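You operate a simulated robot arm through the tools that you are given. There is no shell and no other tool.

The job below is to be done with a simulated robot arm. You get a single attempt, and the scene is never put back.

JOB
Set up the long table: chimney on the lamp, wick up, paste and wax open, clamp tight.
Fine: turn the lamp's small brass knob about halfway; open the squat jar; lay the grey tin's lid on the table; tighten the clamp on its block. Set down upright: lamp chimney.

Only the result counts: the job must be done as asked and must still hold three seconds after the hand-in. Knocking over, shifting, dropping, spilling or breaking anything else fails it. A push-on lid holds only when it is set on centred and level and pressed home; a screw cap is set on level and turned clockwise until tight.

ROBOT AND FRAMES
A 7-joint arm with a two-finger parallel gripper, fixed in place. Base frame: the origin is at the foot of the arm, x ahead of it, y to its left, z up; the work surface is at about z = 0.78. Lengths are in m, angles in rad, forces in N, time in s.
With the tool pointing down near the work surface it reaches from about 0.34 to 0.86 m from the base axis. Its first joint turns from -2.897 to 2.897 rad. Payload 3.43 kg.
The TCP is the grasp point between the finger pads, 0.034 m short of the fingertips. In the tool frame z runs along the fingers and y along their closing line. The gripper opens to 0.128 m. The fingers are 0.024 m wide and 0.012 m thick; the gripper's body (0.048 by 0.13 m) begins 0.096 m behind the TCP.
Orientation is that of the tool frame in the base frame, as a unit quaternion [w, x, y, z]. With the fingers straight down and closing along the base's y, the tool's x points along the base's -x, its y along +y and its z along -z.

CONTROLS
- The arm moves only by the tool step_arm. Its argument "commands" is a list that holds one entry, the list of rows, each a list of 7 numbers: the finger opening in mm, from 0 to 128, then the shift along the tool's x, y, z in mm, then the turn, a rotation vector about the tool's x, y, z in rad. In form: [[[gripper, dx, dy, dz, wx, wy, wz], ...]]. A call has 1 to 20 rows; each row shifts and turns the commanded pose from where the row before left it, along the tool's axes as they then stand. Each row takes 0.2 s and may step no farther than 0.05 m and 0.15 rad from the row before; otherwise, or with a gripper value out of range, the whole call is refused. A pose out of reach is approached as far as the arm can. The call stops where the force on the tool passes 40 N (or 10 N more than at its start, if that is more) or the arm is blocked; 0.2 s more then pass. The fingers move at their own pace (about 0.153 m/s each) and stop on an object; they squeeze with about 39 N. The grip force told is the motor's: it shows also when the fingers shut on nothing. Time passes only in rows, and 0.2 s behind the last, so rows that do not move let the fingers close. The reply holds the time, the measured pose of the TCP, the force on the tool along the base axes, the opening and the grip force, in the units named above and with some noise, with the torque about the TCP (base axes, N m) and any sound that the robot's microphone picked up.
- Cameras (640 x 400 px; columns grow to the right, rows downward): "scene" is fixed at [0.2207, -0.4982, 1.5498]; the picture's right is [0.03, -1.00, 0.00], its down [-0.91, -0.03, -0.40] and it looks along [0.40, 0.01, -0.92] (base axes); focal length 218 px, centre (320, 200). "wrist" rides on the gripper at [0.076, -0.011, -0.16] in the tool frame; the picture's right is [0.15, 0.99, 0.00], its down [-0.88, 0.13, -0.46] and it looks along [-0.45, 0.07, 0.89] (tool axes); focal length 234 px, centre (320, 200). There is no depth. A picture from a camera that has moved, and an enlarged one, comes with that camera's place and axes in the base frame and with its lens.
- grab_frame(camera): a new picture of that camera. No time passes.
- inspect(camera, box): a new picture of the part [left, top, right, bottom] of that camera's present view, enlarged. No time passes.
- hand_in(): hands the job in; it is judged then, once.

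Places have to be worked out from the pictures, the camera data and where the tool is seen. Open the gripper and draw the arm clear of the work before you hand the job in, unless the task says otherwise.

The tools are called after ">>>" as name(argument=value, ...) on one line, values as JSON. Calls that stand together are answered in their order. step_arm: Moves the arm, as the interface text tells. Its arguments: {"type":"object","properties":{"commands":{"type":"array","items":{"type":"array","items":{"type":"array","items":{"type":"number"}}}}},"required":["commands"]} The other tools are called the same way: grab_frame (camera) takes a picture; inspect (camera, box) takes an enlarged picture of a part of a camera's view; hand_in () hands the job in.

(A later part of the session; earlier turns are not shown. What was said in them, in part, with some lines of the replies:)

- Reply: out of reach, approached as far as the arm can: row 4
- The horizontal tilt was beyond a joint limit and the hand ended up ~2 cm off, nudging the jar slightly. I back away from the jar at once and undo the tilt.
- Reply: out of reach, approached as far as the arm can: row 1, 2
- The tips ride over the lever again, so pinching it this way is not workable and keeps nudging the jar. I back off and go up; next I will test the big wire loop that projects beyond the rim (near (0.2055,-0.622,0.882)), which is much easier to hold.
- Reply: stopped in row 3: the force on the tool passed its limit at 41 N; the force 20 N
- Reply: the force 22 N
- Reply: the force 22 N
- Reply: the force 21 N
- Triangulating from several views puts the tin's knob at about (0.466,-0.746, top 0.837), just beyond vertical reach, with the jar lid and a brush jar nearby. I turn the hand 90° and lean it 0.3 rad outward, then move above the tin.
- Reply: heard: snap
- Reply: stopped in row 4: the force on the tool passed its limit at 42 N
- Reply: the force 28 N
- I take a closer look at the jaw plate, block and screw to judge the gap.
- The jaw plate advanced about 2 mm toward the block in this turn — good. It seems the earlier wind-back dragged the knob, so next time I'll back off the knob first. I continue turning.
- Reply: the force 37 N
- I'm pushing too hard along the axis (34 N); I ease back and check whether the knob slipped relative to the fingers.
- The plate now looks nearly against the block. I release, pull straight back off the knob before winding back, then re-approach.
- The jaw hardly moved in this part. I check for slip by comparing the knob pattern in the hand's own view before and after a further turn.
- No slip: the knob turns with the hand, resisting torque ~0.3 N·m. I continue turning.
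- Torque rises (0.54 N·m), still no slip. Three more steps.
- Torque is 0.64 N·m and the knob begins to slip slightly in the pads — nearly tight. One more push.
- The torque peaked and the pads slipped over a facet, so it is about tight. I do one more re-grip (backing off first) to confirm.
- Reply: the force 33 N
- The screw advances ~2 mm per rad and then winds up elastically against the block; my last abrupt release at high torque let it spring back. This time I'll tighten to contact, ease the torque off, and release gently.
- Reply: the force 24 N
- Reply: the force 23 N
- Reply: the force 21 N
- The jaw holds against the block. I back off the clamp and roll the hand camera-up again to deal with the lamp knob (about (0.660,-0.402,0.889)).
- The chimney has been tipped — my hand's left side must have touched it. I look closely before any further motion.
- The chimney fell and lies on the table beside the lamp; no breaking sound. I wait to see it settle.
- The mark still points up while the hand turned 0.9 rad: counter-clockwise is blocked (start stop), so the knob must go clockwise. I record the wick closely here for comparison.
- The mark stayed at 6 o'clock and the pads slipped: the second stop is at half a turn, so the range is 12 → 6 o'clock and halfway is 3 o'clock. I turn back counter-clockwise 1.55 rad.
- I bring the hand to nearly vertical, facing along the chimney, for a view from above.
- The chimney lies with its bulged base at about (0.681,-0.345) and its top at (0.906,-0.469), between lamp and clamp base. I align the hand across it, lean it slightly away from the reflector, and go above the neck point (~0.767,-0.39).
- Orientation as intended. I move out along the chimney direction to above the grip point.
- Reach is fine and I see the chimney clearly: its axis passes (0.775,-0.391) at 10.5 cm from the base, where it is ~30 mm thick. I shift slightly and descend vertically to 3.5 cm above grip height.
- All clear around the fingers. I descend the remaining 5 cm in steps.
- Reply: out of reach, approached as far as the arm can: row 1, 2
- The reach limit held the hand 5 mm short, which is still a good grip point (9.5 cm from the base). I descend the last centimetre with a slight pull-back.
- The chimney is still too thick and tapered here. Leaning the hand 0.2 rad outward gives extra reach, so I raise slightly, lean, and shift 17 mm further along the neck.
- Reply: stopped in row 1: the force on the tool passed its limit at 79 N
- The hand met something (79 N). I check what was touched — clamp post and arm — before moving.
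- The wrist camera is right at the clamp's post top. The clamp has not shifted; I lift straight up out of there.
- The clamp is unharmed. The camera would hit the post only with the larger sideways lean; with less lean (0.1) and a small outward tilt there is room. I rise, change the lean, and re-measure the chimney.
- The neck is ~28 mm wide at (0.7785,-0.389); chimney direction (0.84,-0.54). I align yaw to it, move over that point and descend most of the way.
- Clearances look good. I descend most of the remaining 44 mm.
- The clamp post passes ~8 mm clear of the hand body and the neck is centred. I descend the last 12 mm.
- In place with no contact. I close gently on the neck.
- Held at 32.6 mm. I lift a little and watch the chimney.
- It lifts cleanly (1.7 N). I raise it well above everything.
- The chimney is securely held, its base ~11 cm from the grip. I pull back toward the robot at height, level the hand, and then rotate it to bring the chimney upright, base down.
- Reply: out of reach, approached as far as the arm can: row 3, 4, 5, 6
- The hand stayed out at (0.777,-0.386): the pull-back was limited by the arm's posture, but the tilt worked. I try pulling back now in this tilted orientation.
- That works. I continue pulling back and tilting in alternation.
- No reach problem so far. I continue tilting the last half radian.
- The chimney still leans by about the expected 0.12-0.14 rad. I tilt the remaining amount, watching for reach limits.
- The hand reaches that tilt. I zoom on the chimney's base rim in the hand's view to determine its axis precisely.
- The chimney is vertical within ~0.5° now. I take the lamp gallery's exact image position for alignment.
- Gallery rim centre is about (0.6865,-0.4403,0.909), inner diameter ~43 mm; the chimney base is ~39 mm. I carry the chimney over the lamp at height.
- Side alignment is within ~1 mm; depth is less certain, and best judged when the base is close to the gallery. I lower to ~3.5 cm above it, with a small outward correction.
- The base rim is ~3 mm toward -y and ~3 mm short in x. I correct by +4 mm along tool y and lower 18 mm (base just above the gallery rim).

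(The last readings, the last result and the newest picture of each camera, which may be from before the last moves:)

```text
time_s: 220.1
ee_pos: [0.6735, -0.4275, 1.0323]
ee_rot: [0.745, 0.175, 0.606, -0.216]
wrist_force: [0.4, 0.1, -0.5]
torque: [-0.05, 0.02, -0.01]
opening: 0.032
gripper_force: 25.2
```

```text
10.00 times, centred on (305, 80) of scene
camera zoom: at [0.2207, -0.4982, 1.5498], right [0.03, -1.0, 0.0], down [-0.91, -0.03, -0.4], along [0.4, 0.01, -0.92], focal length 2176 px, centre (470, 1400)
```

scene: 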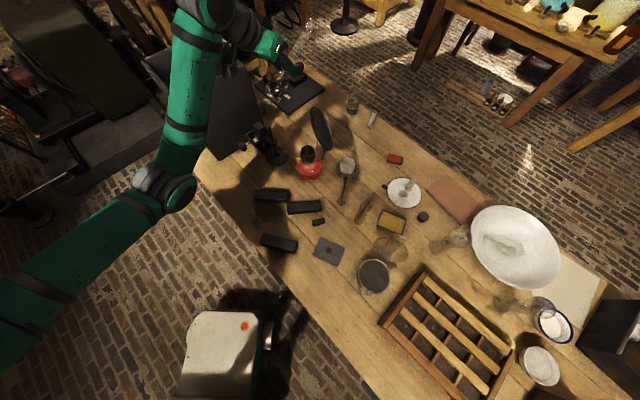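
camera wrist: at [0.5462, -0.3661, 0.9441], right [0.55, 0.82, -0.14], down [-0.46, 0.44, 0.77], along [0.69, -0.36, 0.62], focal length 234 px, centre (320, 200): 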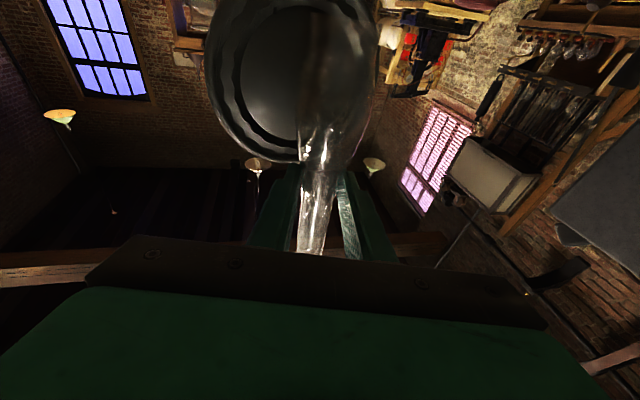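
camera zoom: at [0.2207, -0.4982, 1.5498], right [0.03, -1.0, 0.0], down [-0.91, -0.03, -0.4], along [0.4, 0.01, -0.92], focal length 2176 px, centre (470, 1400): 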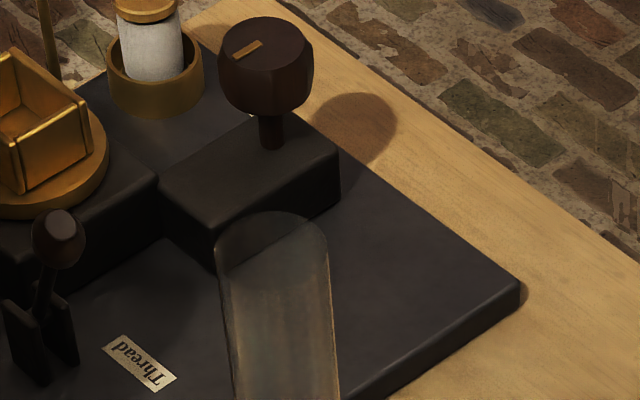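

Nearly concentric now. I make a ~1.4 mm correction and lower 10 mm.

>>> step_arm(commands=[[[12, 0, -1.4, -0.3, 0, 0, 0], [12, 4.9, 0, -1, 0, 0, 0], [12, 4.9, 0, -1, 0, 0, 0], [12, 0, 0, 0, 0, 0, 0]]])

>>> inspect(camera="scene", box=[298, 138, 320, 156])

```text
time_s: 221.1
ee_pos: [0.6743, -0.4276, 1.0219]
ee_rot: [0.745, 0.175, 0.606, -0.216]
wrist_force: [-0.6, -0.6, -0.9]
torque: [0.05, -0.02, 0.02]
opening: 0.0319
gripper_force: 25.0
```

```text
16.00 times, centred on (309, 147) of scene
camera zoom: at [0.2207, -0.4982, 1.5498], right [0.03, -1.0, 0.0], down [-0.91, -0.03, -0.4], along [0.4, 0.01, -0.92], focal length 3481 px, centre (496, 1048)
```

zoom: 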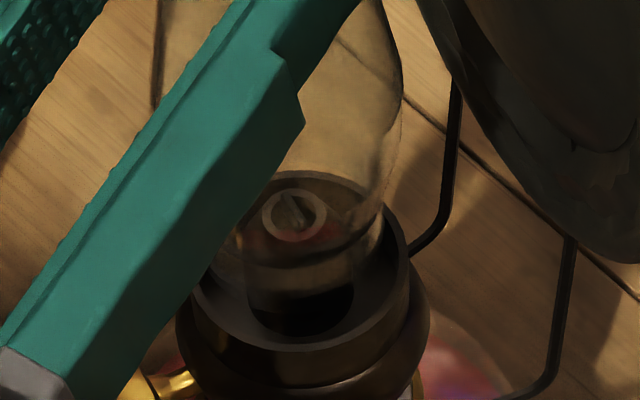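

It looks centred in the gallery. I lower in 4 mm steps, watching force.

>>> step_arm(commands=[[[12, 3.9, 0, -0.8, 0, 0, 0], [12, 0, 0, 0, 0, 0, 0]]])

>>> step_arm(commands=[[[12, 3.9, 0, -0.8, 0, 0, 0], [12, 0, 0, 0, 0, 0, 0]]])

>>> inspect(camera="scene", box=[298, 138, 320, 156])

```text
time_s: 221.7
ee_pos: [0.6743, -0.4278, 1.0198]
ee_rot: [0.746, 0.174, 0.605, -0.215]
wrist_force: [0.3, 0.1, 5.4]
torque: [0.09, -0.15, -0.03]
opening: 0.0321
gripper_force: 25.5
```

```text
time_s: 222.3
ee_pos: [0.672, -0.4287, 1.018]
ee_rot: [0.748, 0.175, 0.602, -0.217]
wrist_force: [-0.3, -6.4, 26.4]
torque: [-0.36, -0.7, -0.16]
opening: 0.0319
gripper_force: 24.6
```

```text
16.00 times, centred on (309, 147) of scene
camera zoom: at [0.2207, -0.4982, 1.5498], right [0.03, -1.0, 0.0], down [-0.91, -0.03, -0.4], along [0.4, 0.01, -0.92], focal length 3481 px, centre (496, 1048)
```

zoom: 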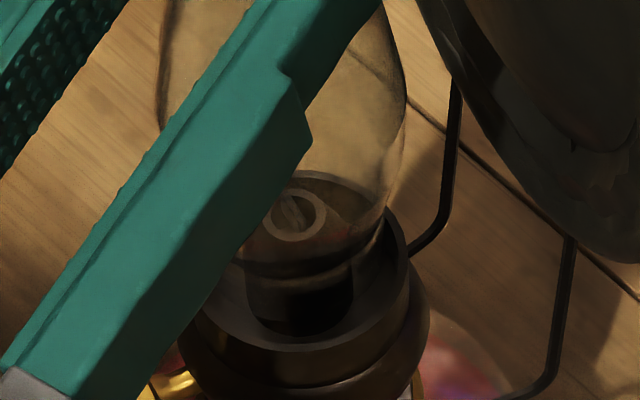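

It is resting on the rim (26 N) — the base is too far out in depth. I lift 8 mm and examine more closely.

>>> step_arm(commands=[[[12, -5, 0, 1, 0, 0, 0], [12, -4, 0, 0.8, 0, 0, 0], [12, 0, 0, 0, 0, 0, 0]]])

>>> inspect(camera="scene", box=[300, 141, 317, 155])

>>> inspect(camera="scene", box=[290, 80, 330, 160])

>>> inspect(camera="wrist", box=[240, 0, 400, 260])

```text
time_s: 223.1
ee_pos: [0.6733, -0.4273, 1.0235]
ee_rot: [0.744, 0.175, 0.608, -0.214]
wrist_force: [-0.4, 0.3, -1.6]
torque: [0.04, 0.03, 0.0]
opening: 0.0322
gripper_force: 25.5
```

```text
16.00 times, centred on (308, 148) of scene
camera zoom: at [0.2207, -0.4982, 1.5498], right [0.03, -1.0, 0.0], down [-0.91, -0.03, -0.4], along [0.4, 0.01, -0.92], focal length 3481 px, centre (504, 1032)
```

zoom: 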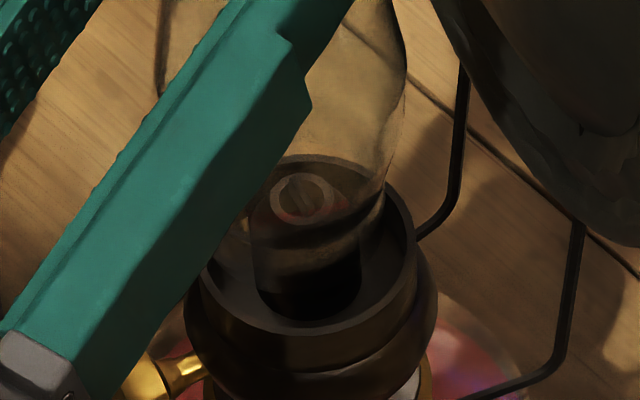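

```text
5.00 times, centred on (310, 120) of scene
camera zoom: at [0.2207, -0.4982, 1.5498], right [0.03, -1.0, 0.0], down [-0.91, -0.03, -0.4], along [0.4, 0.01, -0.92], focal length 1088 px, centre (370, 600)
```

zoom: 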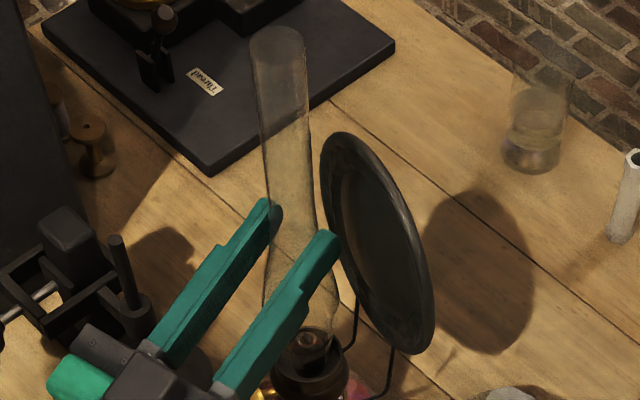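

```text
1.54 times, centred on (320, 130) of wrist
camera zoom: at [0.549, -0.3619, 0.9169], right [0.55, 0.82, -0.14], down [-0.46, 0.44, 0.77], along [0.7, -0.36, 0.62], focal length 360 px, centre (320, 308)
```

zoom: 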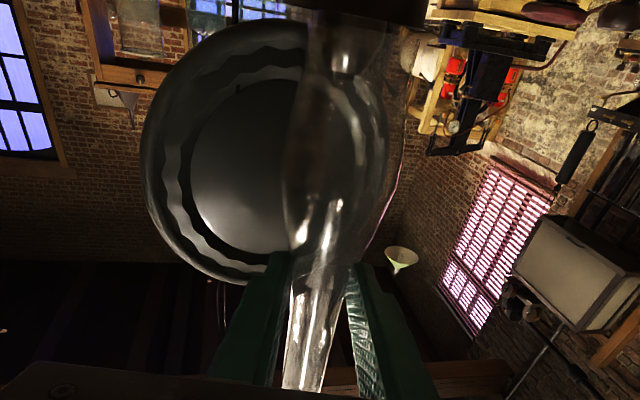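

The wrist camera sees the burner through the glass now; I zoom there.

>>> inspect(camera="wrist", box=[280, 0, 400, 75])

```text
5.33 times, centred on (340, 38) of wrist
camera zoom: at [0.549, -0.3619, 0.9169], right [0.55, 0.82, -0.14], down [-0.46, 0.44, 0.77], along [0.7, -0.36, 0.62], focal length 1249 px, centre (213, 1067)
```

zoom: 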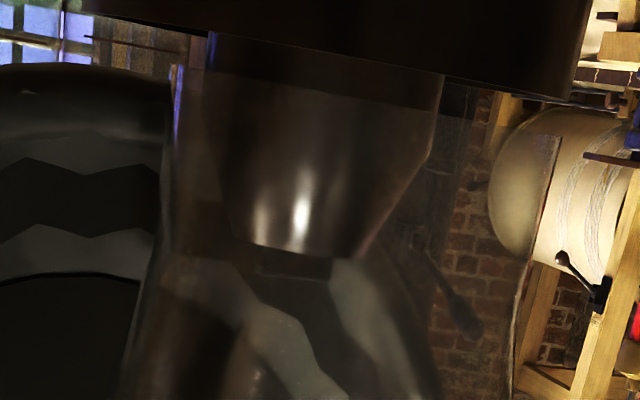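

The wrist view shows the burner axis ~4 mm to one side of the base centre; combined with the scene view, the base is ~6.5 mm too far in x. I shift by (-6.5,-0.8) mm and re-check.

>>> step_arm(commands=[[[12, -1, -4.1, -5, 0, 0, 0], [12, 0, 0, 0, 0, 0, 0]]])

>>> inspect(camera="wrist", box=[280, 0, 400, 75])

>>> inspect(camera="scene", box=[300, 141, 317, 155])

```text
time_s: 223.7
ee_pos: [0.6668, -0.4289, 1.025]
ee_rot: [0.745, 0.176, 0.606, -0.216]
wrist_force: [0.8, 0.4, 0.1]
torque: [-0.01, 0.01, 0.01]
opening: 0.0319
gripper_force: 25.3
```

```text
5.33 times, centred on (340, 38) of wrist
camera zoom: at [0.5427, -0.3636, 0.9179], right [0.55, 0.82, -0.14], down [-0.46, 0.44, 0.77], along [0.7, -0.36, 0.62], focal length 1249 px, centre (213, 1067)
```

zoom: 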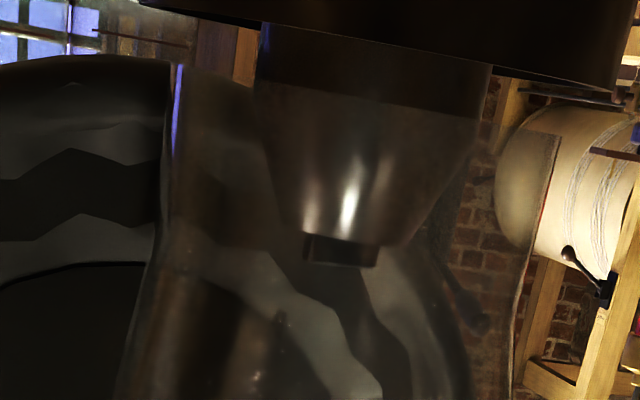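

```text
16.00 times, centred on (308, 148) of scene
camera zoom: at [0.2207, -0.4982, 1.5498], right [0.03, -1.0, 0.0], down [-0.91, -0.03, -0.4], along [0.4, 0.01, -0.92], focal length 3481 px, centre (504, 1032)
```

zoom: 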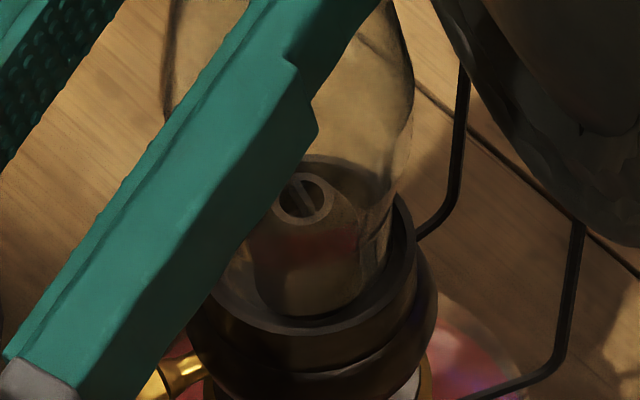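

Now the burner axis and base centre coincide in the wrist view and look concentric in the scene. I lower in small steps.

>>> step_arm(commands=[[[12, 3.4, 0, -0.7, 0, 0, 0], [12, 3.4, 0, -0.7, 0, 0, 0], [12, 0, 0, 0, 0, 0, 0]]])

>>> step_arm(commands=[[[12, 2.9, 0, -0.6, 0, 0, 0], [12, 0, 0, 0, 0, 0, 0]]])

>>> inspect(camera="scene", box=[300, 141, 317, 155])

>>> inspect(camera="wrist", box=[280, 0, 400, 75])

```text
time_s: 224.5
ee_pos: [0.6663, -0.4282, 1.0176]
ee_rot: [0.745, 0.176, 0.606, -0.216]
wrist_force: [-0.9, -0.2, 0.1]
torque: [0.02, -0.02, 0.02]
opening: 0.0317
gripper_force: 25.6
```

```text
time_s: 225.1
ee_pos: [0.6666, -0.4283, 1.015]
ee_rot: [0.746, 0.175, 0.606, -0.215]
wrist_force: [0.8, 0.4, -1.4]
torque: [0.04, -0.02, 0.02]
opening: 0.0319
gripper_force: 24.7
```

```text
16.00 times, centred on (308, 148) of scene
camera zoom: at [0.2207, -0.4982, 1.5498], right [0.03, -1.0, 0.0], down [-0.91, -0.03, -0.4], along [0.4, 0.01, -0.92], focal length 3481 px, centre (504, 1032)
```

zoom: 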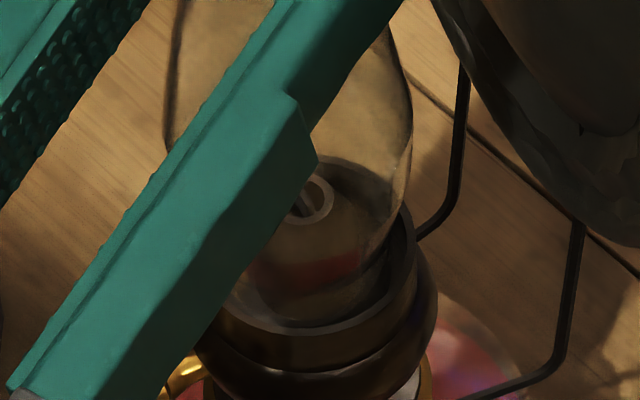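

```text
5.33 times, centred on (340, 38) of wrist
camera zoom: at [0.5424, -0.3632, 0.9086], right [0.55, 0.82, -0.14], down [-0.46, 0.44, 0.77], along [0.69, -0.36, 0.62], focal length 1249 px, centre (213, 1067)
```

zoom: 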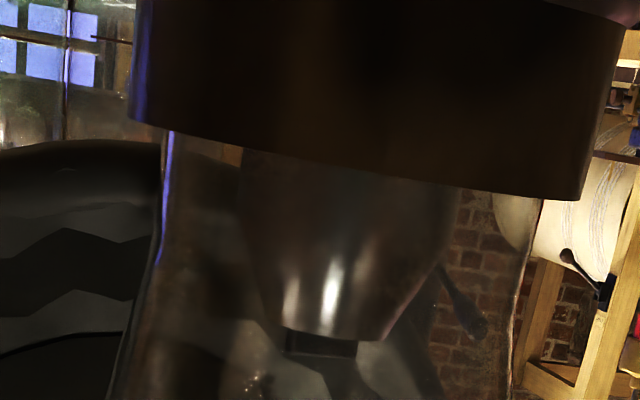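

The base is inside the gallery with no contact. I keep lowering until it seats.

>>> step_arm(commands=[[[12, 2.9, 0, -0.6, 0, 0, 0], [12, 0, 0, 0, 0, 0, 0]]])

>>> step_arm(commands=[[[12, 2.9, 0, -0.6, 0, 0, 0], [12, 0, 0, 0, 0, 0, 0]]])

>>> step_arm(commands=[[[12, 2.9, 0, -0.6, 0, 0, 0], [12, 0, 0, 0, 0, 0, 0]]])

```text
time_s: 225.7
ee_pos: [0.6665, -0.4296, 1.012]
ee_rot: [0.746, 0.175, 0.606, -0.216]
wrist_force: [-0.4, 0.0, -1.2]
torque: [0.02, 0.0, -0.02]
opening: 0.0319
gripper_force: 24.8
```

```text
time_s: 226.3
ee_pos: [0.6675, -0.4295, 1.0083]
ee_rot: [0.746, 0.175, 0.606, -0.216]
wrist_force: [2.3, 0.2, -0.2]
torque: [-0.03, -0.14, -0.02]
opening: 0.0317
gripper_force: 25.1
```

```text
time_s: 226.9
ee_pos: [0.6659, -0.4279, 1.0068]
ee_rot: [0.746, 0.175, 0.606, -0.216]
wrist_force: [3.1, -0.7, 9.1]
torque: [-0.13, -0.3, -0.01]
opening: 0.0314
gripper_force: 25.1
```

Contact (9 N) about 1 cm below the rim. I check the seating visually.

>>> inspect(camera="scene", box=[300, 141, 317, 155])

>>> inspect(camera="wrist", box=[260, 0, 400, 110])

>>> inspect(camera="scene", box=[280, 70, 340, 180])

```text
16.00 times, centred on (308, 148) of scene
camera zoom: at [0.2207, -0.4982, 1.5498], right [0.03, -1.0, 0.0], down [-0.91, -0.03, -0.4], along [0.4, 0.01, -0.92], focal length 3481 px, centre (504, 1032)
```

zoom: 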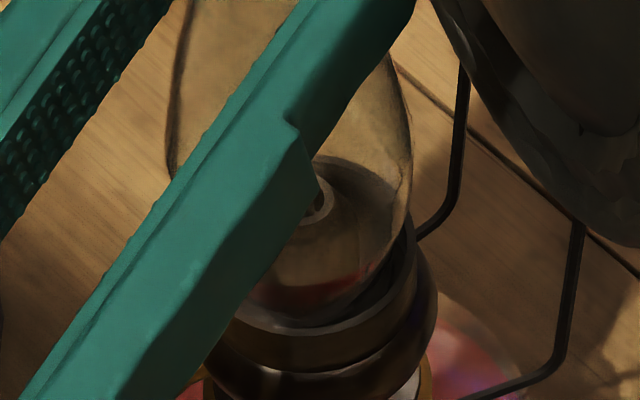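

```text
3.64 times, centred on (330, 55) of wrist
camera zoom: at [0.5422, -0.3632, 0.9006], right [0.55, 0.82, -0.14], down [-0.46, 0.45, 0.77], along [0.69, -0.36, 0.62], focal length 852 px, centre (284, 727)
```

zoom: 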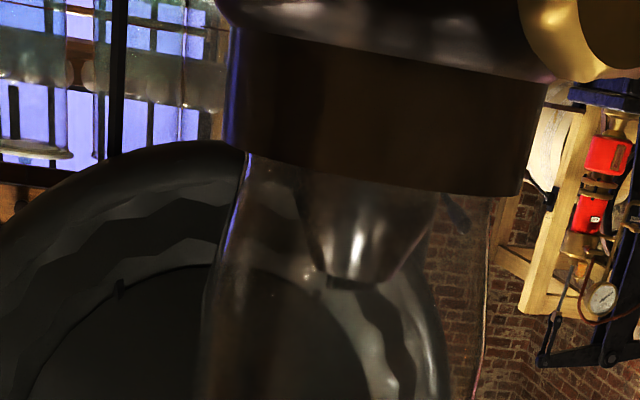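

```text
3.64 times, centred on (310, 125) of scene
camera zoom: at [0.2207, -0.4982, 1.5498], right [0.03, -1.0, 0.0], down [-0.91, -0.03, -0.4], along [0.4, 0.01, -0.92], focal length 791 px, centre (356, 473)
```

zoom: 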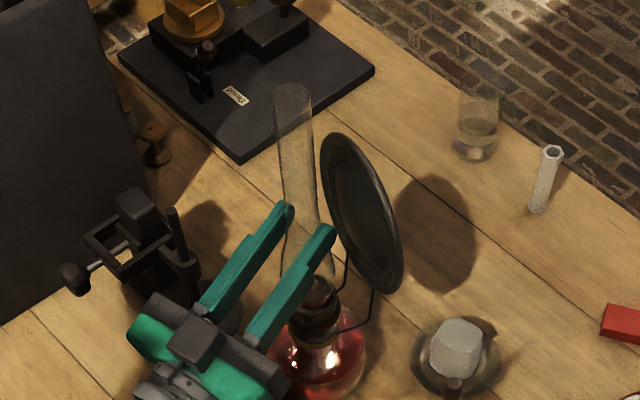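

The base sits on the gallery floor (~z 0.902). I release gradually and watch the chimney.

>>> step_arm(commands=[[[30, -0.4, 0, 0, 0, 0, 0], [32, 0, 0, 0, 0, 0, 0], [33, 0, 0, 0, 0, 0, 0], [35, 0, 0, 0, 0, 0, 0], [38, 0, 0, 0, 0, 0, 0], [38, 0, 0, 0, 0, 0, 0]]])

>>> inspect(camera="scene", box=[280, 70, 340, 180])

>>> inspect(camera="wrist", box=[240, 0, 400, 260])

```text
time_s: 228.3
ee_pos: [0.6664, -0.43, 1.0057]
ee_rot: [0.746, 0.175, 0.606, -0.216]
wrist_force: [-1.0, -0.6, -0.1]
torque: [-0.03, -0.02, -0.01]
opening: 0.0381
gripper_force: 0.1
```

```text
3.64 times, centred on (310, 125) of scene
camera zoom: at [0.2207, -0.4982, 1.5498], right [0.03, -1.0, 0.0], down [-0.91, -0.03, -0.4], along [0.4, 0.01, -0.92], focal length 791 px, centre (356, 473)
```

zoom: 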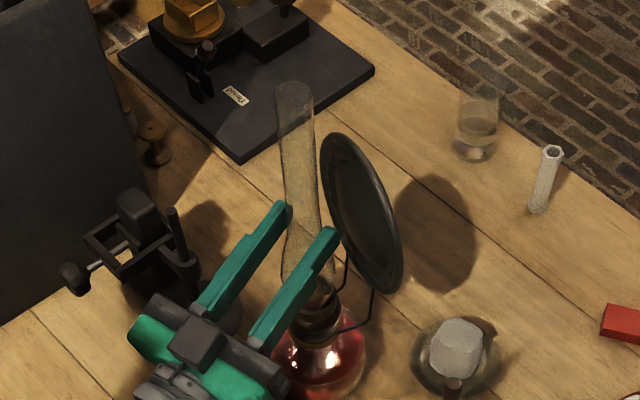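

```text
1.54 times, centred on (320, 130) of wrist
camera zoom: at [0.5417, -0.3635, 0.8997], right [0.55, 0.82, -0.14], down [-0.46, 0.44, 0.77], along [0.69, -0.36, 0.62], focal length 360 px, centre (320, 308)
```

zoom: 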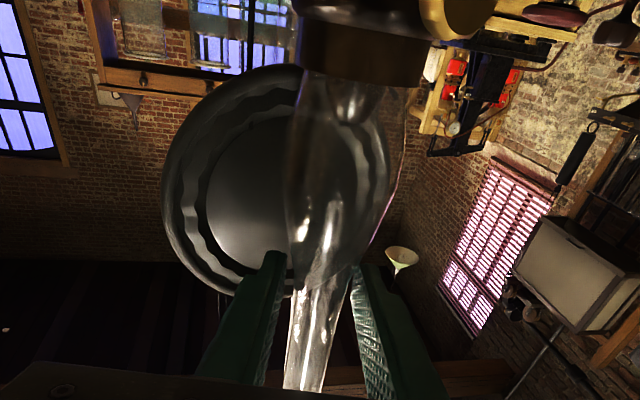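

The chimney stands by itself. I open further and retreat horizontally, straight back.

>>> step_arm(commands=[[[50, 0, 0, 0, 0, 0, 0], [56, 0, 0, 0, 0, 0, 0], [56, -4, 0, -19.6, 0, 0, 0], [56, -8.2, 0, -39.2, 0, 0, 0], [56, -8.2, 0, -39.2, 0, 0, 0], [56, 0, 0, 0, 0, 0, 0]]])

>>> inspect(camera="scene", box=[280, 70, 340, 180])

>>> grab_frame(camera="wrist")

```text
time_s: 229.7
ee_pos: [0.5828, -0.3741, 1.0071]
ee_rot: [0.746, 0.174, 0.606, -0.215]
wrist_force: [-0.8, 0.4, 0.8]
torque: [-0.01, 0.04, 0.03]
opening: 0.0562
gripper_force: 0.0
```

```text
3.64 times, centred on (310, 125) of scene
camera zoom: at [0.2207, -0.4982, 1.5498], right [0.03, -1.0, 0.0], down [-0.91, -0.03, -0.4], along [0.4, 0.01, -0.92], focal length 791 px, centre (356, 473)
```

zoom: 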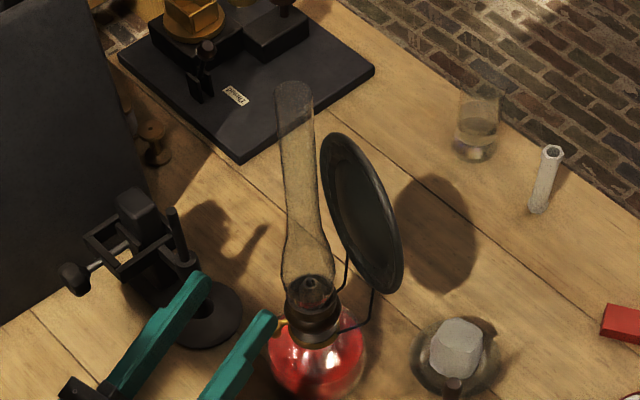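

```text
taken
camera wrist: at [0.4588, -0.3085, 0.9013], right [0.55, 0.82, -0.14], down [-0.46, 0.44, 0.77], along [0.69, -0.36, 0.62], focal length 234 px, centre (320, 200)
```

wrist: 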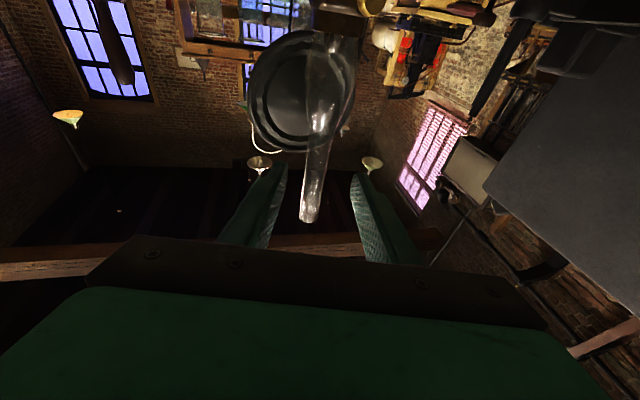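

The chimney stands upright in the burner gallery. I withdraw further up and back, then check every item.

>>> step_arm(commands=[[[56, -8.2, 0, -39.2, 0, 0, 0], [56, -47, 0, 0, 0, 0, 0], [56, -47, 0, 0, 0, 0, 0], [56, -47, 0, -10, 0, 0, 0], [56, 0, 0, 0, 0, 0, 0]]])

>>> grab_frame(camera="scene")

>>> inspect(camera="scene", box=[250, 126, 274, 146])

>>> inspect(camera="scene", box=[240, 70, 350, 190])

>>> inspect(camera="scene", box=[300, 180, 440, 310])

```text
time_s: 230.9
ee_pos: [0.5175, -0.3342, 1.1442]
ee_rot: [0.746, 0.175, 0.606, -0.215]
wrist_force: [0.0, 0.4, -0.4]
torque: [0.02, 0.01, -0.03]
opening: 0.056
gripper_force: 0.1
```

```text
taken
```

scene: 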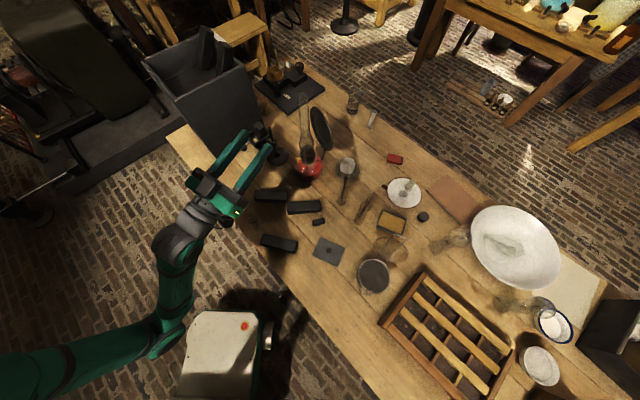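

```text
16.00 times, centred on (262, 136) of scene
camera zoom: at [0.2207, -0.4982, 1.5498], right [0.03, -1.0, 0.0], down [-0.91, -0.03, -0.4], along [0.4, 0.01, -0.92], focal length 3481 px, centre (1248, 1224)
```

zoom: 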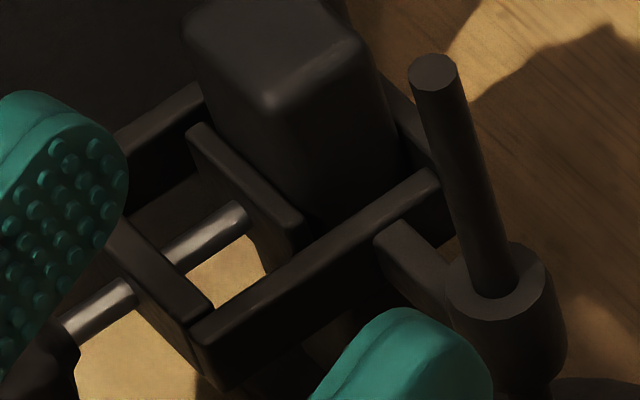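

```text
3.33 times, centred on (295, 130) of scene
camera zoom: at [0.2207, -0.4982, 1.5498], right [0.03, -1.0, 0.0], down [-0.91, -0.03, -0.4], along [0.4, 0.01, -0.92], focal length 725 px, centre (403, 433)
```

zoom: 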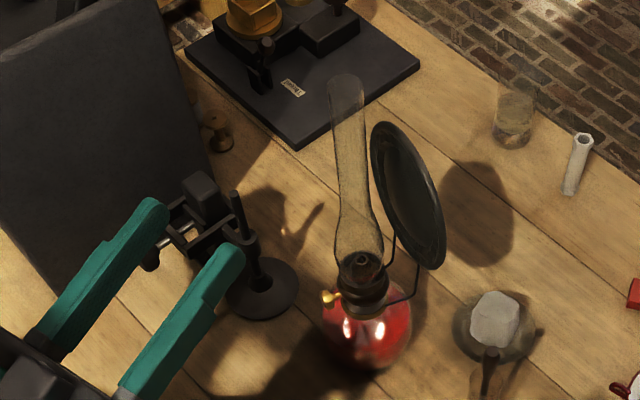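

```text
3.08 times, centred on (370, 245) of scene
camera zoom: at [0.2207, -0.4982, 1.5498], right [0.03, -1.0, 0.0], down [-0.91, -0.03, -0.4], along [0.4, 0.01, -0.92], focal length 669 px, centre (166, 62)
```

zoom: 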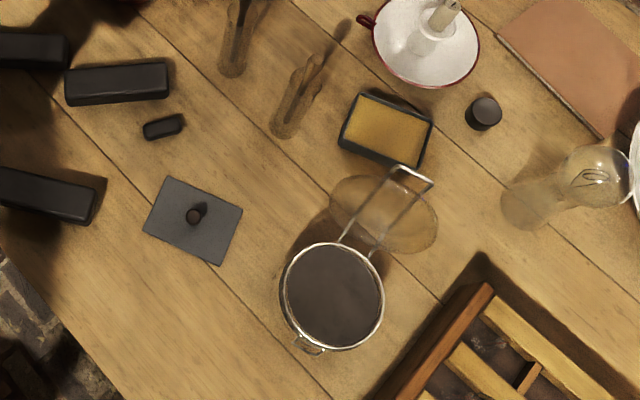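

Everything is in place: jar and tin open, lid on the table, chimney upright, jaw at the block. I take a closer look at the clamp's jaw gap with the wrist camera before finishing.

>>> step_arm(commands=[[[56, 0, 0, 0, 0, 0.14, 0], [56, 0, 0, 0, 0, 0.14, 0], [56, 0, 0, 0, 0, 0.14, 0], [56, 0, 0, 0, 0, 0.14, 0], [56, 0, 0, 0, 0, 0.14, 0], [56, 0, 0, 0, 0, 0.14, 0], [56, 0, 0, 0, 0, 0.14, 0], [56, 0, 0, 0, 0, 0, 0]]])

>>> grab_frame(camera="wrist")

```text
time_s: 232.7
ee_pos: [0.5164, -0.3336, 1.1432]
ee_rot: [0.493, 0.239, 0.825, -0.143]
wrist_force: [-0.7, 0.5, -0.2]
torque: [0.01, 0.01, 0.0]
opening: 0.0563
gripper_force: 0.1
out of reach, approached as far as the arm can: row 6, 7
```

```text
taken
camera wrist: at [0.3614, -0.2488, 1.1527], right [0.47, 0.87, -0.13], down [0.08, 0.1, 0.99], along [0.88, -0.48, -0.03], focal length 234 px, centre (320, 200)
```

wrist: 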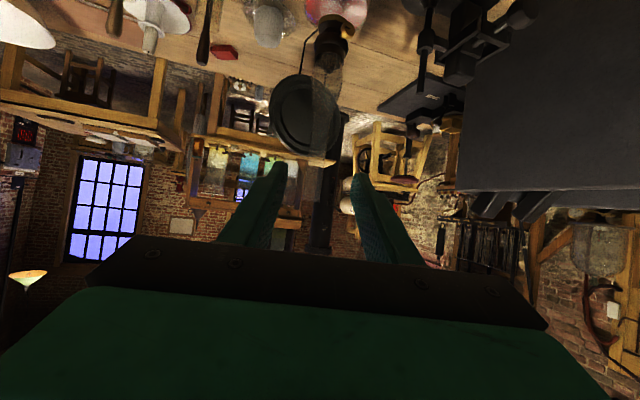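

I shift toward the clamp side and yaw to face it.

>>> step_arm(commands=[[[56, 13.1, 40.4, -3.2, 0, 0, 0], [56, 13.1, 40.4, -3.2, 0, 0, 0], [56, 13.1, 40.4, -3.2, 0, 0, 0], [56, 13.1, 40.4, -3.2, 0, 0, 0], [56, 13.1, 40.4, -3.2, 0, 0, 0], [56, 13.1, 40.4, -3.2, 0, 0, 0], [56, 0, 0, 0, 0.088, 0, 0.0475], [56, 0, 0, 0, 0.088, 0, 0.0475], [56, 0, 0, 0, 0.088, 0, 0.0475], [56, 0, 0, 0, 0, 0, 0]]])

>>> grab_frame(camera="wrist")

>>> inspect(camera="wrist", box=[290, 70, 400, 180])

```text
time_s: 234.9
ee_pos: [0.5987, -0.0999, 1.0818]
ee_rot: [0.465, 0.36, 0.779, -0.215]
wrist_force: [0.1, 0.8, 0.6]
torque: [-0.01, -0.03, 0.0]
opening: 0.056
gripper_force: 0.0
```

```text
taken
camera wrist: at [0.4771, 0.0275, 1.0926], right [0.71, 0.7, -0.13], down [0.11, 0.07, 0.99], along [0.7, -0.72, -0.03], focal length 234 px, centre (320, 200)
```

wrist: 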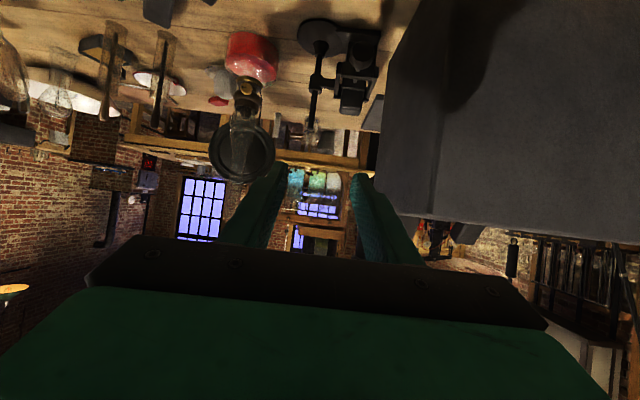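

```text
3.64 times, centred on (345, 125) of wrist
camera zoom: at [0.4771, 0.0275, 1.0926], right [0.71, 0.7, -0.13], down [0.11, 0.07, 0.99], along [0.7, -0.72, -0.03], focal length 852 px, centre (229, 473)
```

zoom: 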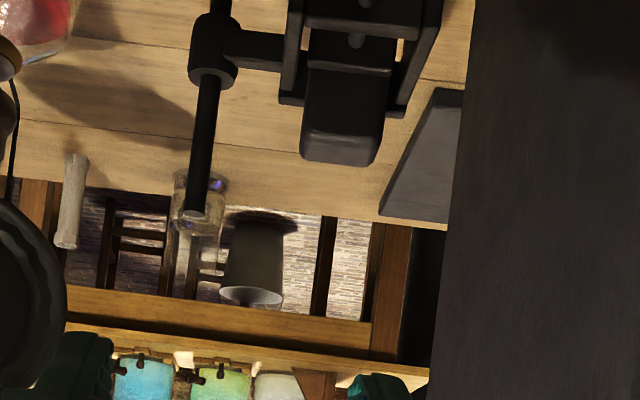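

>>> inspect(camera="wrist", box=[325, 10, 395, 110])

>>> inspect(camera="wrist", box=[335, 55, 380, 95])

>>> inspect(camera="wrist", box=[215, 30, 295, 190])

```text
4.00 times, centred on (360, 60) of wrist
camera zoom: at [0.4771, 0.0275, 1.0926], right [0.71, 0.7, -0.13], down [0.11, 0.07, 0.99], along [0.7, -0.72, -0.03], focal length 937 px, centre (160, 760)
```

zoom: 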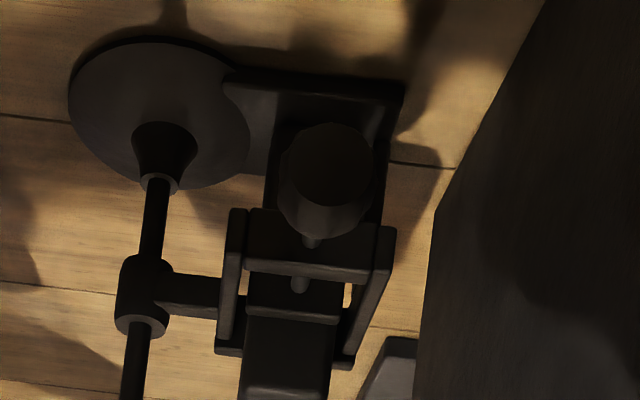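

```text
10.00 times, centred on (358, 75) of wrist
camera zoom: at [0.4771, 0.0275, 1.0926], right [0.71, 0.7, -0.13], down [0.11, 0.07, 0.99], along [0.7, -0.72, -0.03], focal length 2342 px, centre (-55, 1450)
```

zoom: 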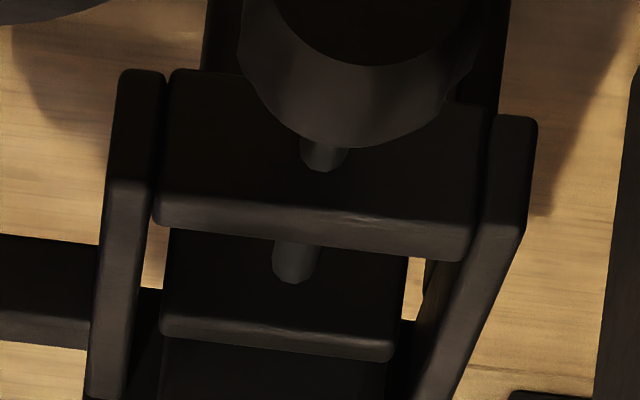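

```text
2.50 times, centred on (255, 110) of wrist
camera zoom: at [0.4771, 0.0275, 1.0926], right [0.71, 0.7, -0.13], down [0.11, 0.07, 0.99], along [0.7, -0.72, -0.03], focal length 585 px, centre (482, 425)
```

zoom: 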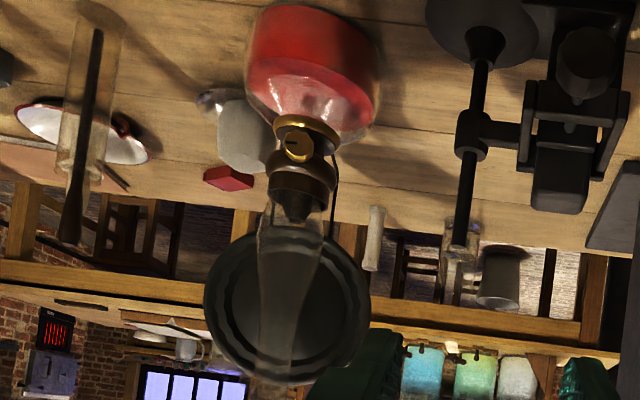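

The jaw plate shows no gap to the block, the lamp mark is at 3 o'clock, and the chimney is upright. To add margin on the clamp I re-grip its knob once more, tighten a bit beyond contact, and release in a slow, damped way. First I orient the hand.

>>> step_arm(commands=[[[60, 0, 0, 0, -0.0705, 0, -0.0378], [60, 0, 0, -20, 0, -0.123, 0], [60, 0, 0, -25, 0, -0.123, 0], [60, 0, 0, 0, 0, -0.123, 0], [60, 0, 0, 0, 0, -0.123, 0], [60, 0, 0, 0, 0, 0, -0.147], [60, 0, 0, 0, 0, 0, -0.147], [60, 0, 0, 0, 0, 0, -0.147], [60, 0, 0, 0, 0, 0, -0.147], [60, 0, 0, 0, 0, 0, -0.147], [60, 0, 0, 0, 0, 0, -0.147], [60, 0, 0, 0, 0, 0, -0.147], [60, 0, 0, 0, 0, 0, -0.147], [60, 0, 0, 0, 0, 0, -0.147], [60, 0, 0, 0, 0, 0, 0]]])

>>> step_arm(commands=[[[60, 0, 0, 0, 0, 0, -0.147], [60, 0, 0, 0, 0, 0, -0.147], [60, 0, 0, 0, 0, 0, -0.147], [60, 0, 0, 0, 0, 0, -0.147], [60, 0, 0, 0, 0, 0, -0.147], [60, 0, 0, 0, 0, 0, -0.147], [60, 0, 0, 0, 0, 0, -0.147], [60, 0, 0, 0, 0, 0, -0.147], [60, 0, 0, 0, 0, 0, -0.147], [60, 0, 0, 0, 0, 0, 0]]])

>>> grab_frame(camera="wrist")

```text
time_s: 238.1
ee_pos: [0.5716, -0.0701, 1.1002]
ee_rot: [0.349, -0.19, 0.682, -0.614]
wrist_force: [-0.1, 0.1, -0.1]
torque: [-0.01, -0.02, 0.0]
opening: 0.06
gripper_force: 0.1
```

```text
time_s: 240.3
ee_pos: [0.5702, -0.0717, 1.0999]
ee_rot: [0.101, 0.568, -0.422, 0.699]
wrist_force: [0.1, 0.0, 0.4]
torque: [-0.01, 0.03, 0.04]
opening: 0.0599
gripper_force: 0.0
```

```text
taken
camera wrist: at [0.4392, 0.0229, 1.1739], right [-0.66, -0.67, -0.34], down [-0.11, 0.54, -0.84], along [0.74, -0.52, -0.43], focal length 234 px, centre (320, 200)
```

wrist: 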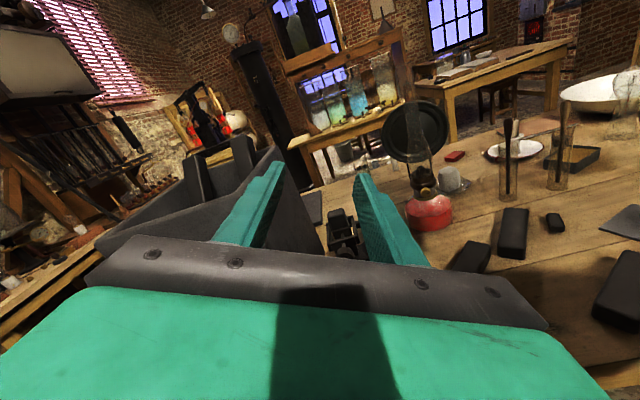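

Same orientation as before. I move to the stand-off and onto the clamp knob.

>>> step_arm(commands=[[[60, -36.4, 13.3, 15.5, 0, 0, 0], [60, -36.4, 13.3, 15.5, 0, 0, 0], [60, -36.4, 13.3, 15.5, 0, 0, 0], [60, -36.4, 13.3, 15.5, 0, 0, 0], [60, -36.4, 13.3, 15.5, 0, 0, 0], [60, -36.4, 13.3, 15.5, 0, 0, 0], [60, 0, 0, 0, 0, 0, 0]]])

>>> inspect(camera="wrist", box=[240, 90, 400, 220])

```text
time_s: 241.9
ee_pos: [0.6571, -0.1106, 0.8693]
ee_rot: [0.1, 0.568, -0.422, 0.699]
wrist_force: [-0.4, -0.4, 0.1]
torque: [0.01, 0.03, -0.01]
opening: 0.0599
gripper_force: 0.1
```

```text
3.08 times, centred on (320, 155) of wrist
camera zoom: at [0.527, -0.0163, 0.9434], right [-0.66, -0.67, -0.34], down [-0.11, 0.54, -0.84], along [0.74, -0.51, -0.43], focal length 720 px, centre (320, 338)
```

zoom: 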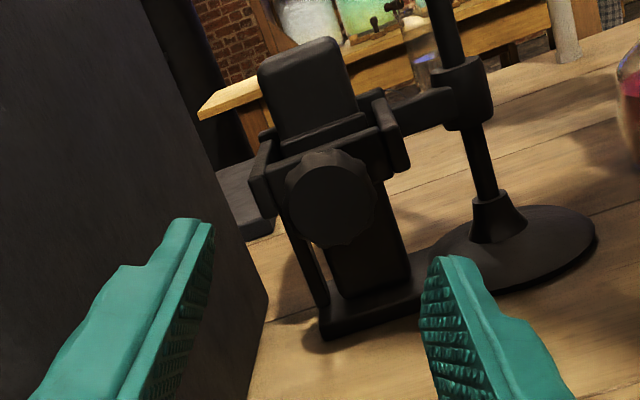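

Aligned as before. I advance onto the knob, grip it, and turn 0.45 rad clockwise, reading torque.

>>> step_arm(commands=[[[60, 0, 0.5, 35, 0, 0, 0], [60, 0, 0.5, 35, 0, 0, 0], [60, 0, 0, 24, 0, 0, 0], [40, 0, 0, 0, 0, 0, 0], [20, 0, 0, 0, 0, 0, 0], [20, 0, 0, 0, 0, 0, 0], [20, 0, 0, 0, 0, 0, 0]]])

>>> step_arm(commands=[[[20, 0, 0, 0, 0, 0, 0.15], [20, 0, 0, 0, 0, 0, 0.15], [20, 0, 0, 0, 0, 0, 0.15], [20, 0, 0, 0, 0, 0, 0]]])

```text
time_s: 243.5
ee_pos: [0.7249, -0.1808, 0.8705]
ee_rot: [0.102, 0.569, -0.423, 0.698]
wrist_force: [-20.8, -8.2, -14.3]
torque: [-0.67, -0.57, -0.24]
opening: 0.0339
gripper_force: 44.8
```

```text
time_s: 244.2
ee_pos: [0.7236, -0.1817, 0.8683]
ee_rot: [-0.016, 0.489, -0.514, 0.705]
wrist_force: [13.1, -2.0, -3.6]
torque: [-0.81, -0.55, -0.05]
opening: 0.0342
gripper_force: 44.9
stopped in row 3: the force on the tool passed its limit at 46 N (the readings are from after the stop); the commanded pose is now the measured one
```

A side load built up from a slightly off-centre grip, now relaxed. I check the clamp and continue turning in small steps.

>>> inspect(camera="scene", box=[250, 126, 274, 146])

>>> step_arm(commands=[[[20, 0, 0.3, 0.5, 0, 0, 0.12], [20, 0, 0, 0, 0, 0, 0.12], [20, 0, 0, 0, 0, 0, 0]]])

```text
16.00 times, centred on (262, 136) of scene
camera zoom: at [0.2207, -0.4982, 1.5498], right [0.03, -1.0, 0.0], down [-0.91, -0.03, -0.4], along [0.4, 0.01, -0.92], focal length 3481 px, centre (1248, 1224)
```

zoom: 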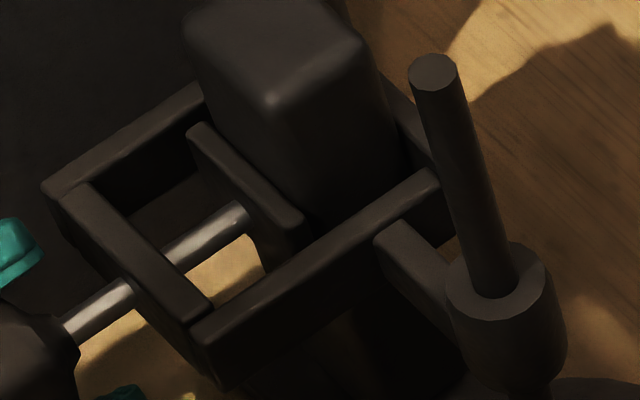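

```text
time_s: 245.0
ee_pos: [0.7242, -0.1823, 0.8683]
ee_rot: [-0.099, 0.422, -0.57, 0.698]
wrist_force: [11.2, -0.8, -0.8]
torque: [-0.39, -0.01, 1.47]
opening: 0.0343
gripper_force: 44.4
```

Resisting torque is now ~0.27 N·m. A little more, then the slow release.

>>> step_arm(commands=[[[20, 0, 0, 0.4, 0, 0, 0.1], [20, 0, 0, 0, 0, 0, 0.1], [20, 0, 0, 0, 0, 0, 0]]])

>>> inspect(camera="wrist", box=[296, 135, 346, 200])

```text
time_s: 245.8
ee_pos: [0.7237, -0.1812, 0.8679]
ee_rot: [-0.169, 0.364, -0.609, 0.684]
wrist_force: [-14.0, 10.4, -2.6]
torque: [-0.79, -0.29, 0.51]
opening: 0.0338
gripper_force: 44.9
```

```text
6.15 times, centred on (321, 168) of wrist
camera zoom: at [0.5634, -0.1166, 0.9029], right [-0.31, -0.3, -0.9], down [0.25, 0.89, -0.38], along [0.92, -0.34, -0.2], focal length 1441 px, centre (314, 400)
```

zoom: 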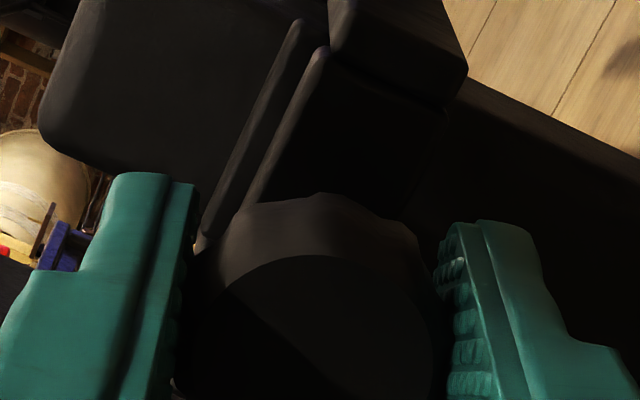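

Torque ~0.35 N·m. I ease the axial push and release very gradually.

>>> step_arm(commands=[[[26, 0, 0, -0.7, 0, 0, 0], [29, 0, 0, 0, 0, 0, 0], [31, 0, 0, 0, 0, 0, 0], [32, 0, 0, 0, 0, 0, 0], [33, 0, 0, 0, 0, 0, 0], [33.5, 0, 0, 0, 0, 0, 0], [34, 0, 0, 0, 0, 0, 0], [34.5, 0, 0, 0, 0, 0, 0]]])

>>> inspect(camera="scene", box=[250, 126, 274, 146])

>>> inspect(camera="wrist", box=[296, 135, 346, 200])

```text
time_s: 247.6
ee_pos: [0.7243, -0.1819, 0.8689]
ee_rot: [-0.169, 0.363, -0.608, 0.685]
wrist_force: [-1.9, -2.4, -3.0]
torque: [0.0, -0.02, -0.01]
opening: 0.0363
gripper_force: 1.5
```

```text
16.00 times, centred on (262, 136) of scene
camera zoom: at [0.2207, -0.4982, 1.5498], right [0.03, -1.0, 0.0], down [-0.91, -0.03, -0.4], along [0.4, 0.01, -0.92], focal length 3481 px, centre (1248, 1224)
```

zoom: 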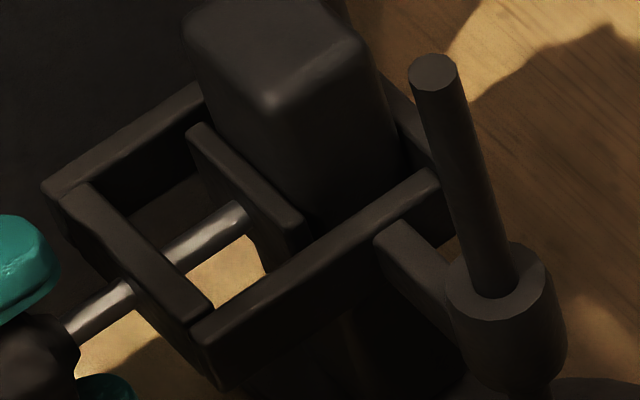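

```text
6.15 times, centred on (321, 168) of wrist
camera zoom: at [0.5636, -0.1168, 0.9034], right [-0.31, -0.3, -0.9], down [0.25, 0.89, -0.38], along [0.92, -0.34, -0.2], focal length 1441 px, centre (314, 400)
```

zoom: 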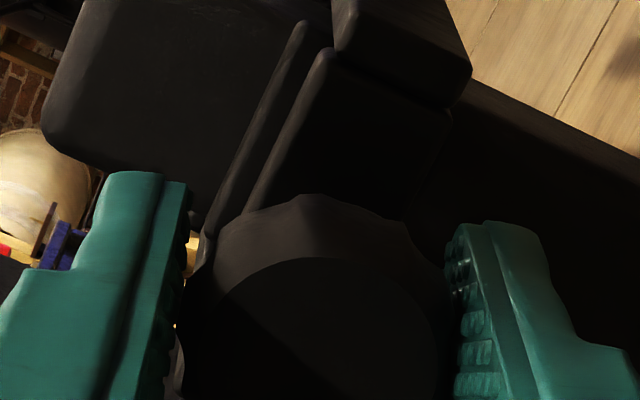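

The jaw holds and the knob unwound only slightly. I open fully and back away along the axis.

>>> step_arm(commands=[[[38, 0, 0, 0, 0, 0, 0], [44, 0, 0, 0, 0, 0, 0], [60, 0, 0, 0, 0, 0, 0], [60, 0, 0, 0, 0, 0, 0], [60, 0, 0, -30, 0, 0, 0], [60, 0, 0, -45, 0, 0, 0], [60, 0, 0, -45, 0, 0, 0]]])

>>> inspect(camera="scene", box=[250, 126, 274, 146])

>>> inspect(camera="scene", box=[240, 70, 350, 190])

```text
time_s: 249.2
ee_pos: [0.6381, -0.0942, 0.8697]
ee_rot: [-0.169, 0.363, -0.608, 0.685]
wrist_force: [0.2, 0.1, 0.3]
torque: [0.01, -0.02, -0.01]
opening: 0.0599
gripper_force: 0.1
```

```text
16.00 times, centred on (262, 136) of scene
camera zoom: at [0.2207, -0.4982, 1.5498], right [0.03, -1.0, 0.0], down [-0.91, -0.03, -0.4], along [0.4, 0.01, -0.92], focal length 3481 px, centre (1248, 1224)
```

zoom: 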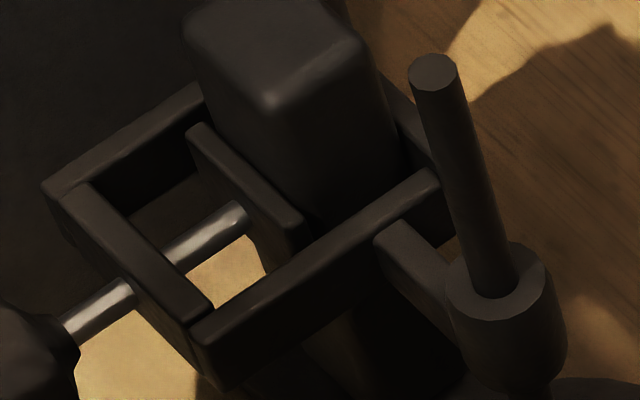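

```text
3.33 times, centred on (295, 130) of scene
camera zoom: at [0.2207, -0.4982, 1.5498], right [0.03, -1.0, 0.0], down [-0.91, -0.03, -0.4], along [0.4, 0.01, -0.92], focal length 725 px, centre (403, 433)
```

zoom: 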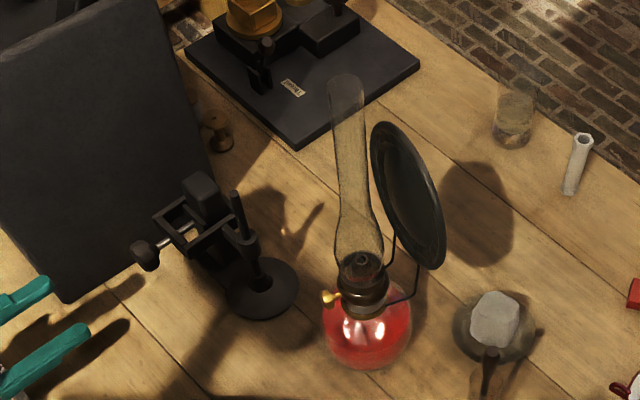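

Clamp, chimney and lamp are all as wanted. I draw the arm up and back, clear of the table, and take a last overall look.

>>> step_arm(commands=[[[60, 11, -35.8, 0, 0, 0, 0], [60, 11, -35.8, 0, 0, 0, 0], [60, 11, -35.8, 0, 0, 0, 0], [60, 11, -35.8, 0, 0, 0, 0], [60, 0, 0, -40, 0, 0, 0], [60, 0, 0, -40, 0, 0, 0], [60, 0, 0, 0, 0, 0, 0], [60, 0, 0, 0, 0, 0, 0], [60, 0, 0, 0, 0, 0, 0]]])

>>> grab_frame(camera="scene")

>>> inspect(camera="scene", box=[300, 180, 440, 310])

>>> inspect(camera="scene", box=[290, 110, 330, 180])

```text
time_s: 251.2
ee_pos: [0.5835, -0.0384, 1.02]
ee_rot: [-0.169, 0.363, -0.609, 0.685]
wrist_force: [0.1, -0.3, -0.9]
torque: [0.03, 0.0, 0.03]
opening: 0.0599
gripper_force: 0.0
```

```text
taken
```

scene: 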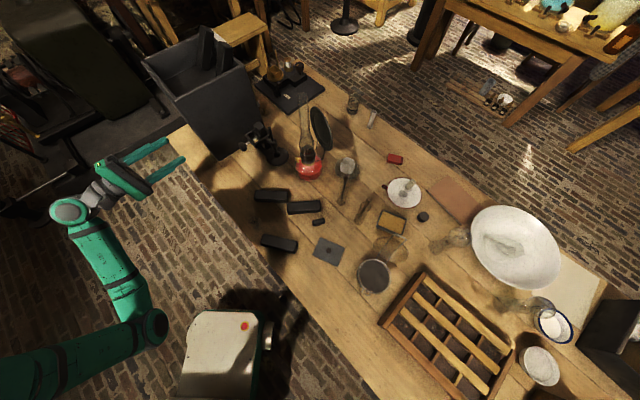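

```text
3.08 times, centred on (370, 245) of scene
camera zoom: at [0.2207, -0.4982, 1.5498], right [0.03, -1.0, 0.0], down [-0.91, -0.03, -0.4], along [0.4, 0.01, -0.92], focal length 669 px, centre (166, 62)
```

zoom: 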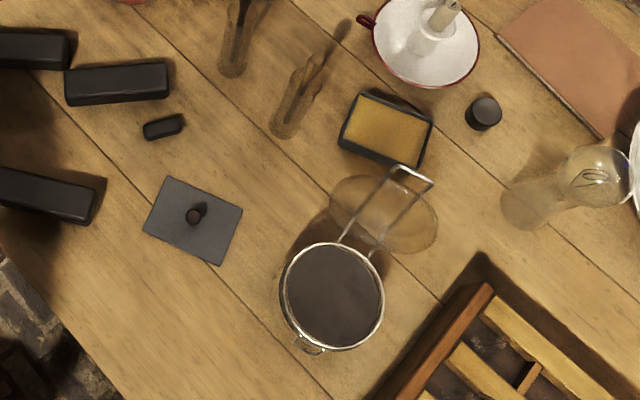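

```text
5.71 times, centred on (310, 145) of scene
camera zoom: at [0.2207, -0.4982, 1.5498], right [0.03, -1.0, 0.0], down [-0.91, -0.03, -0.4], along [0.4, 0.01, -0.92], focal length 1243 px, centre (377, 514)
```

zoom: 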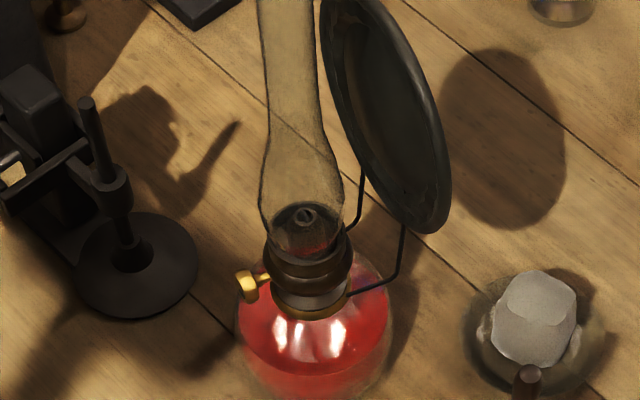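

The last pictures show the chimney upright in the burner, the lamp knob at mid-range, the jar lid open, the tin lid flat on the table, and the clamp jaw on its block. The gripper is open and clear of the work, so I hand in.

>>> hand_in()

```text
The job is handed in.
```

I handed the job in with all five items done by the last pictures, but the chimney and the jar did not go cleanly. I don't have the judge's result.

| Item | State at hand-in |
|---|---|
| Lamp chimney | Upright, base seated inside the burner's gallery |
| Brass knob | About halfway. It turns half a circle between stops, and its mark points to 3 o'clock |
| Squat jar | Lid swung open past vertical, resting on its own stop |
| Grey tin | Open, with its lid flat on clear table |
| Clamp | Jaw against the block, tightened to about 0.35 N·m and released slowly. It stayed in place after I let go |

- **Chimney:** my hand knocked it over on the way to the lamp knob. There was no breaking sound and I saw no damage, so I picked it up and set it on the lamp.
- **Jar:** I pushed it nearly 2 cm along the table while trying to open it by the small front lever. I opened it by the wire loop instead and did not move it back.
- **Lamp:** it moved a few millimetres while I turned the knob.
- **Clamp stand:** while I was picking up the chimney, the hand ran into something, most likely the stand's post, at up to 79 N. In the pictures afterwards the stand had not moved.
- **Wick:** I could not see it rise as the knob turned, so "halfway" is judged by the knob's position, not the wick's height.
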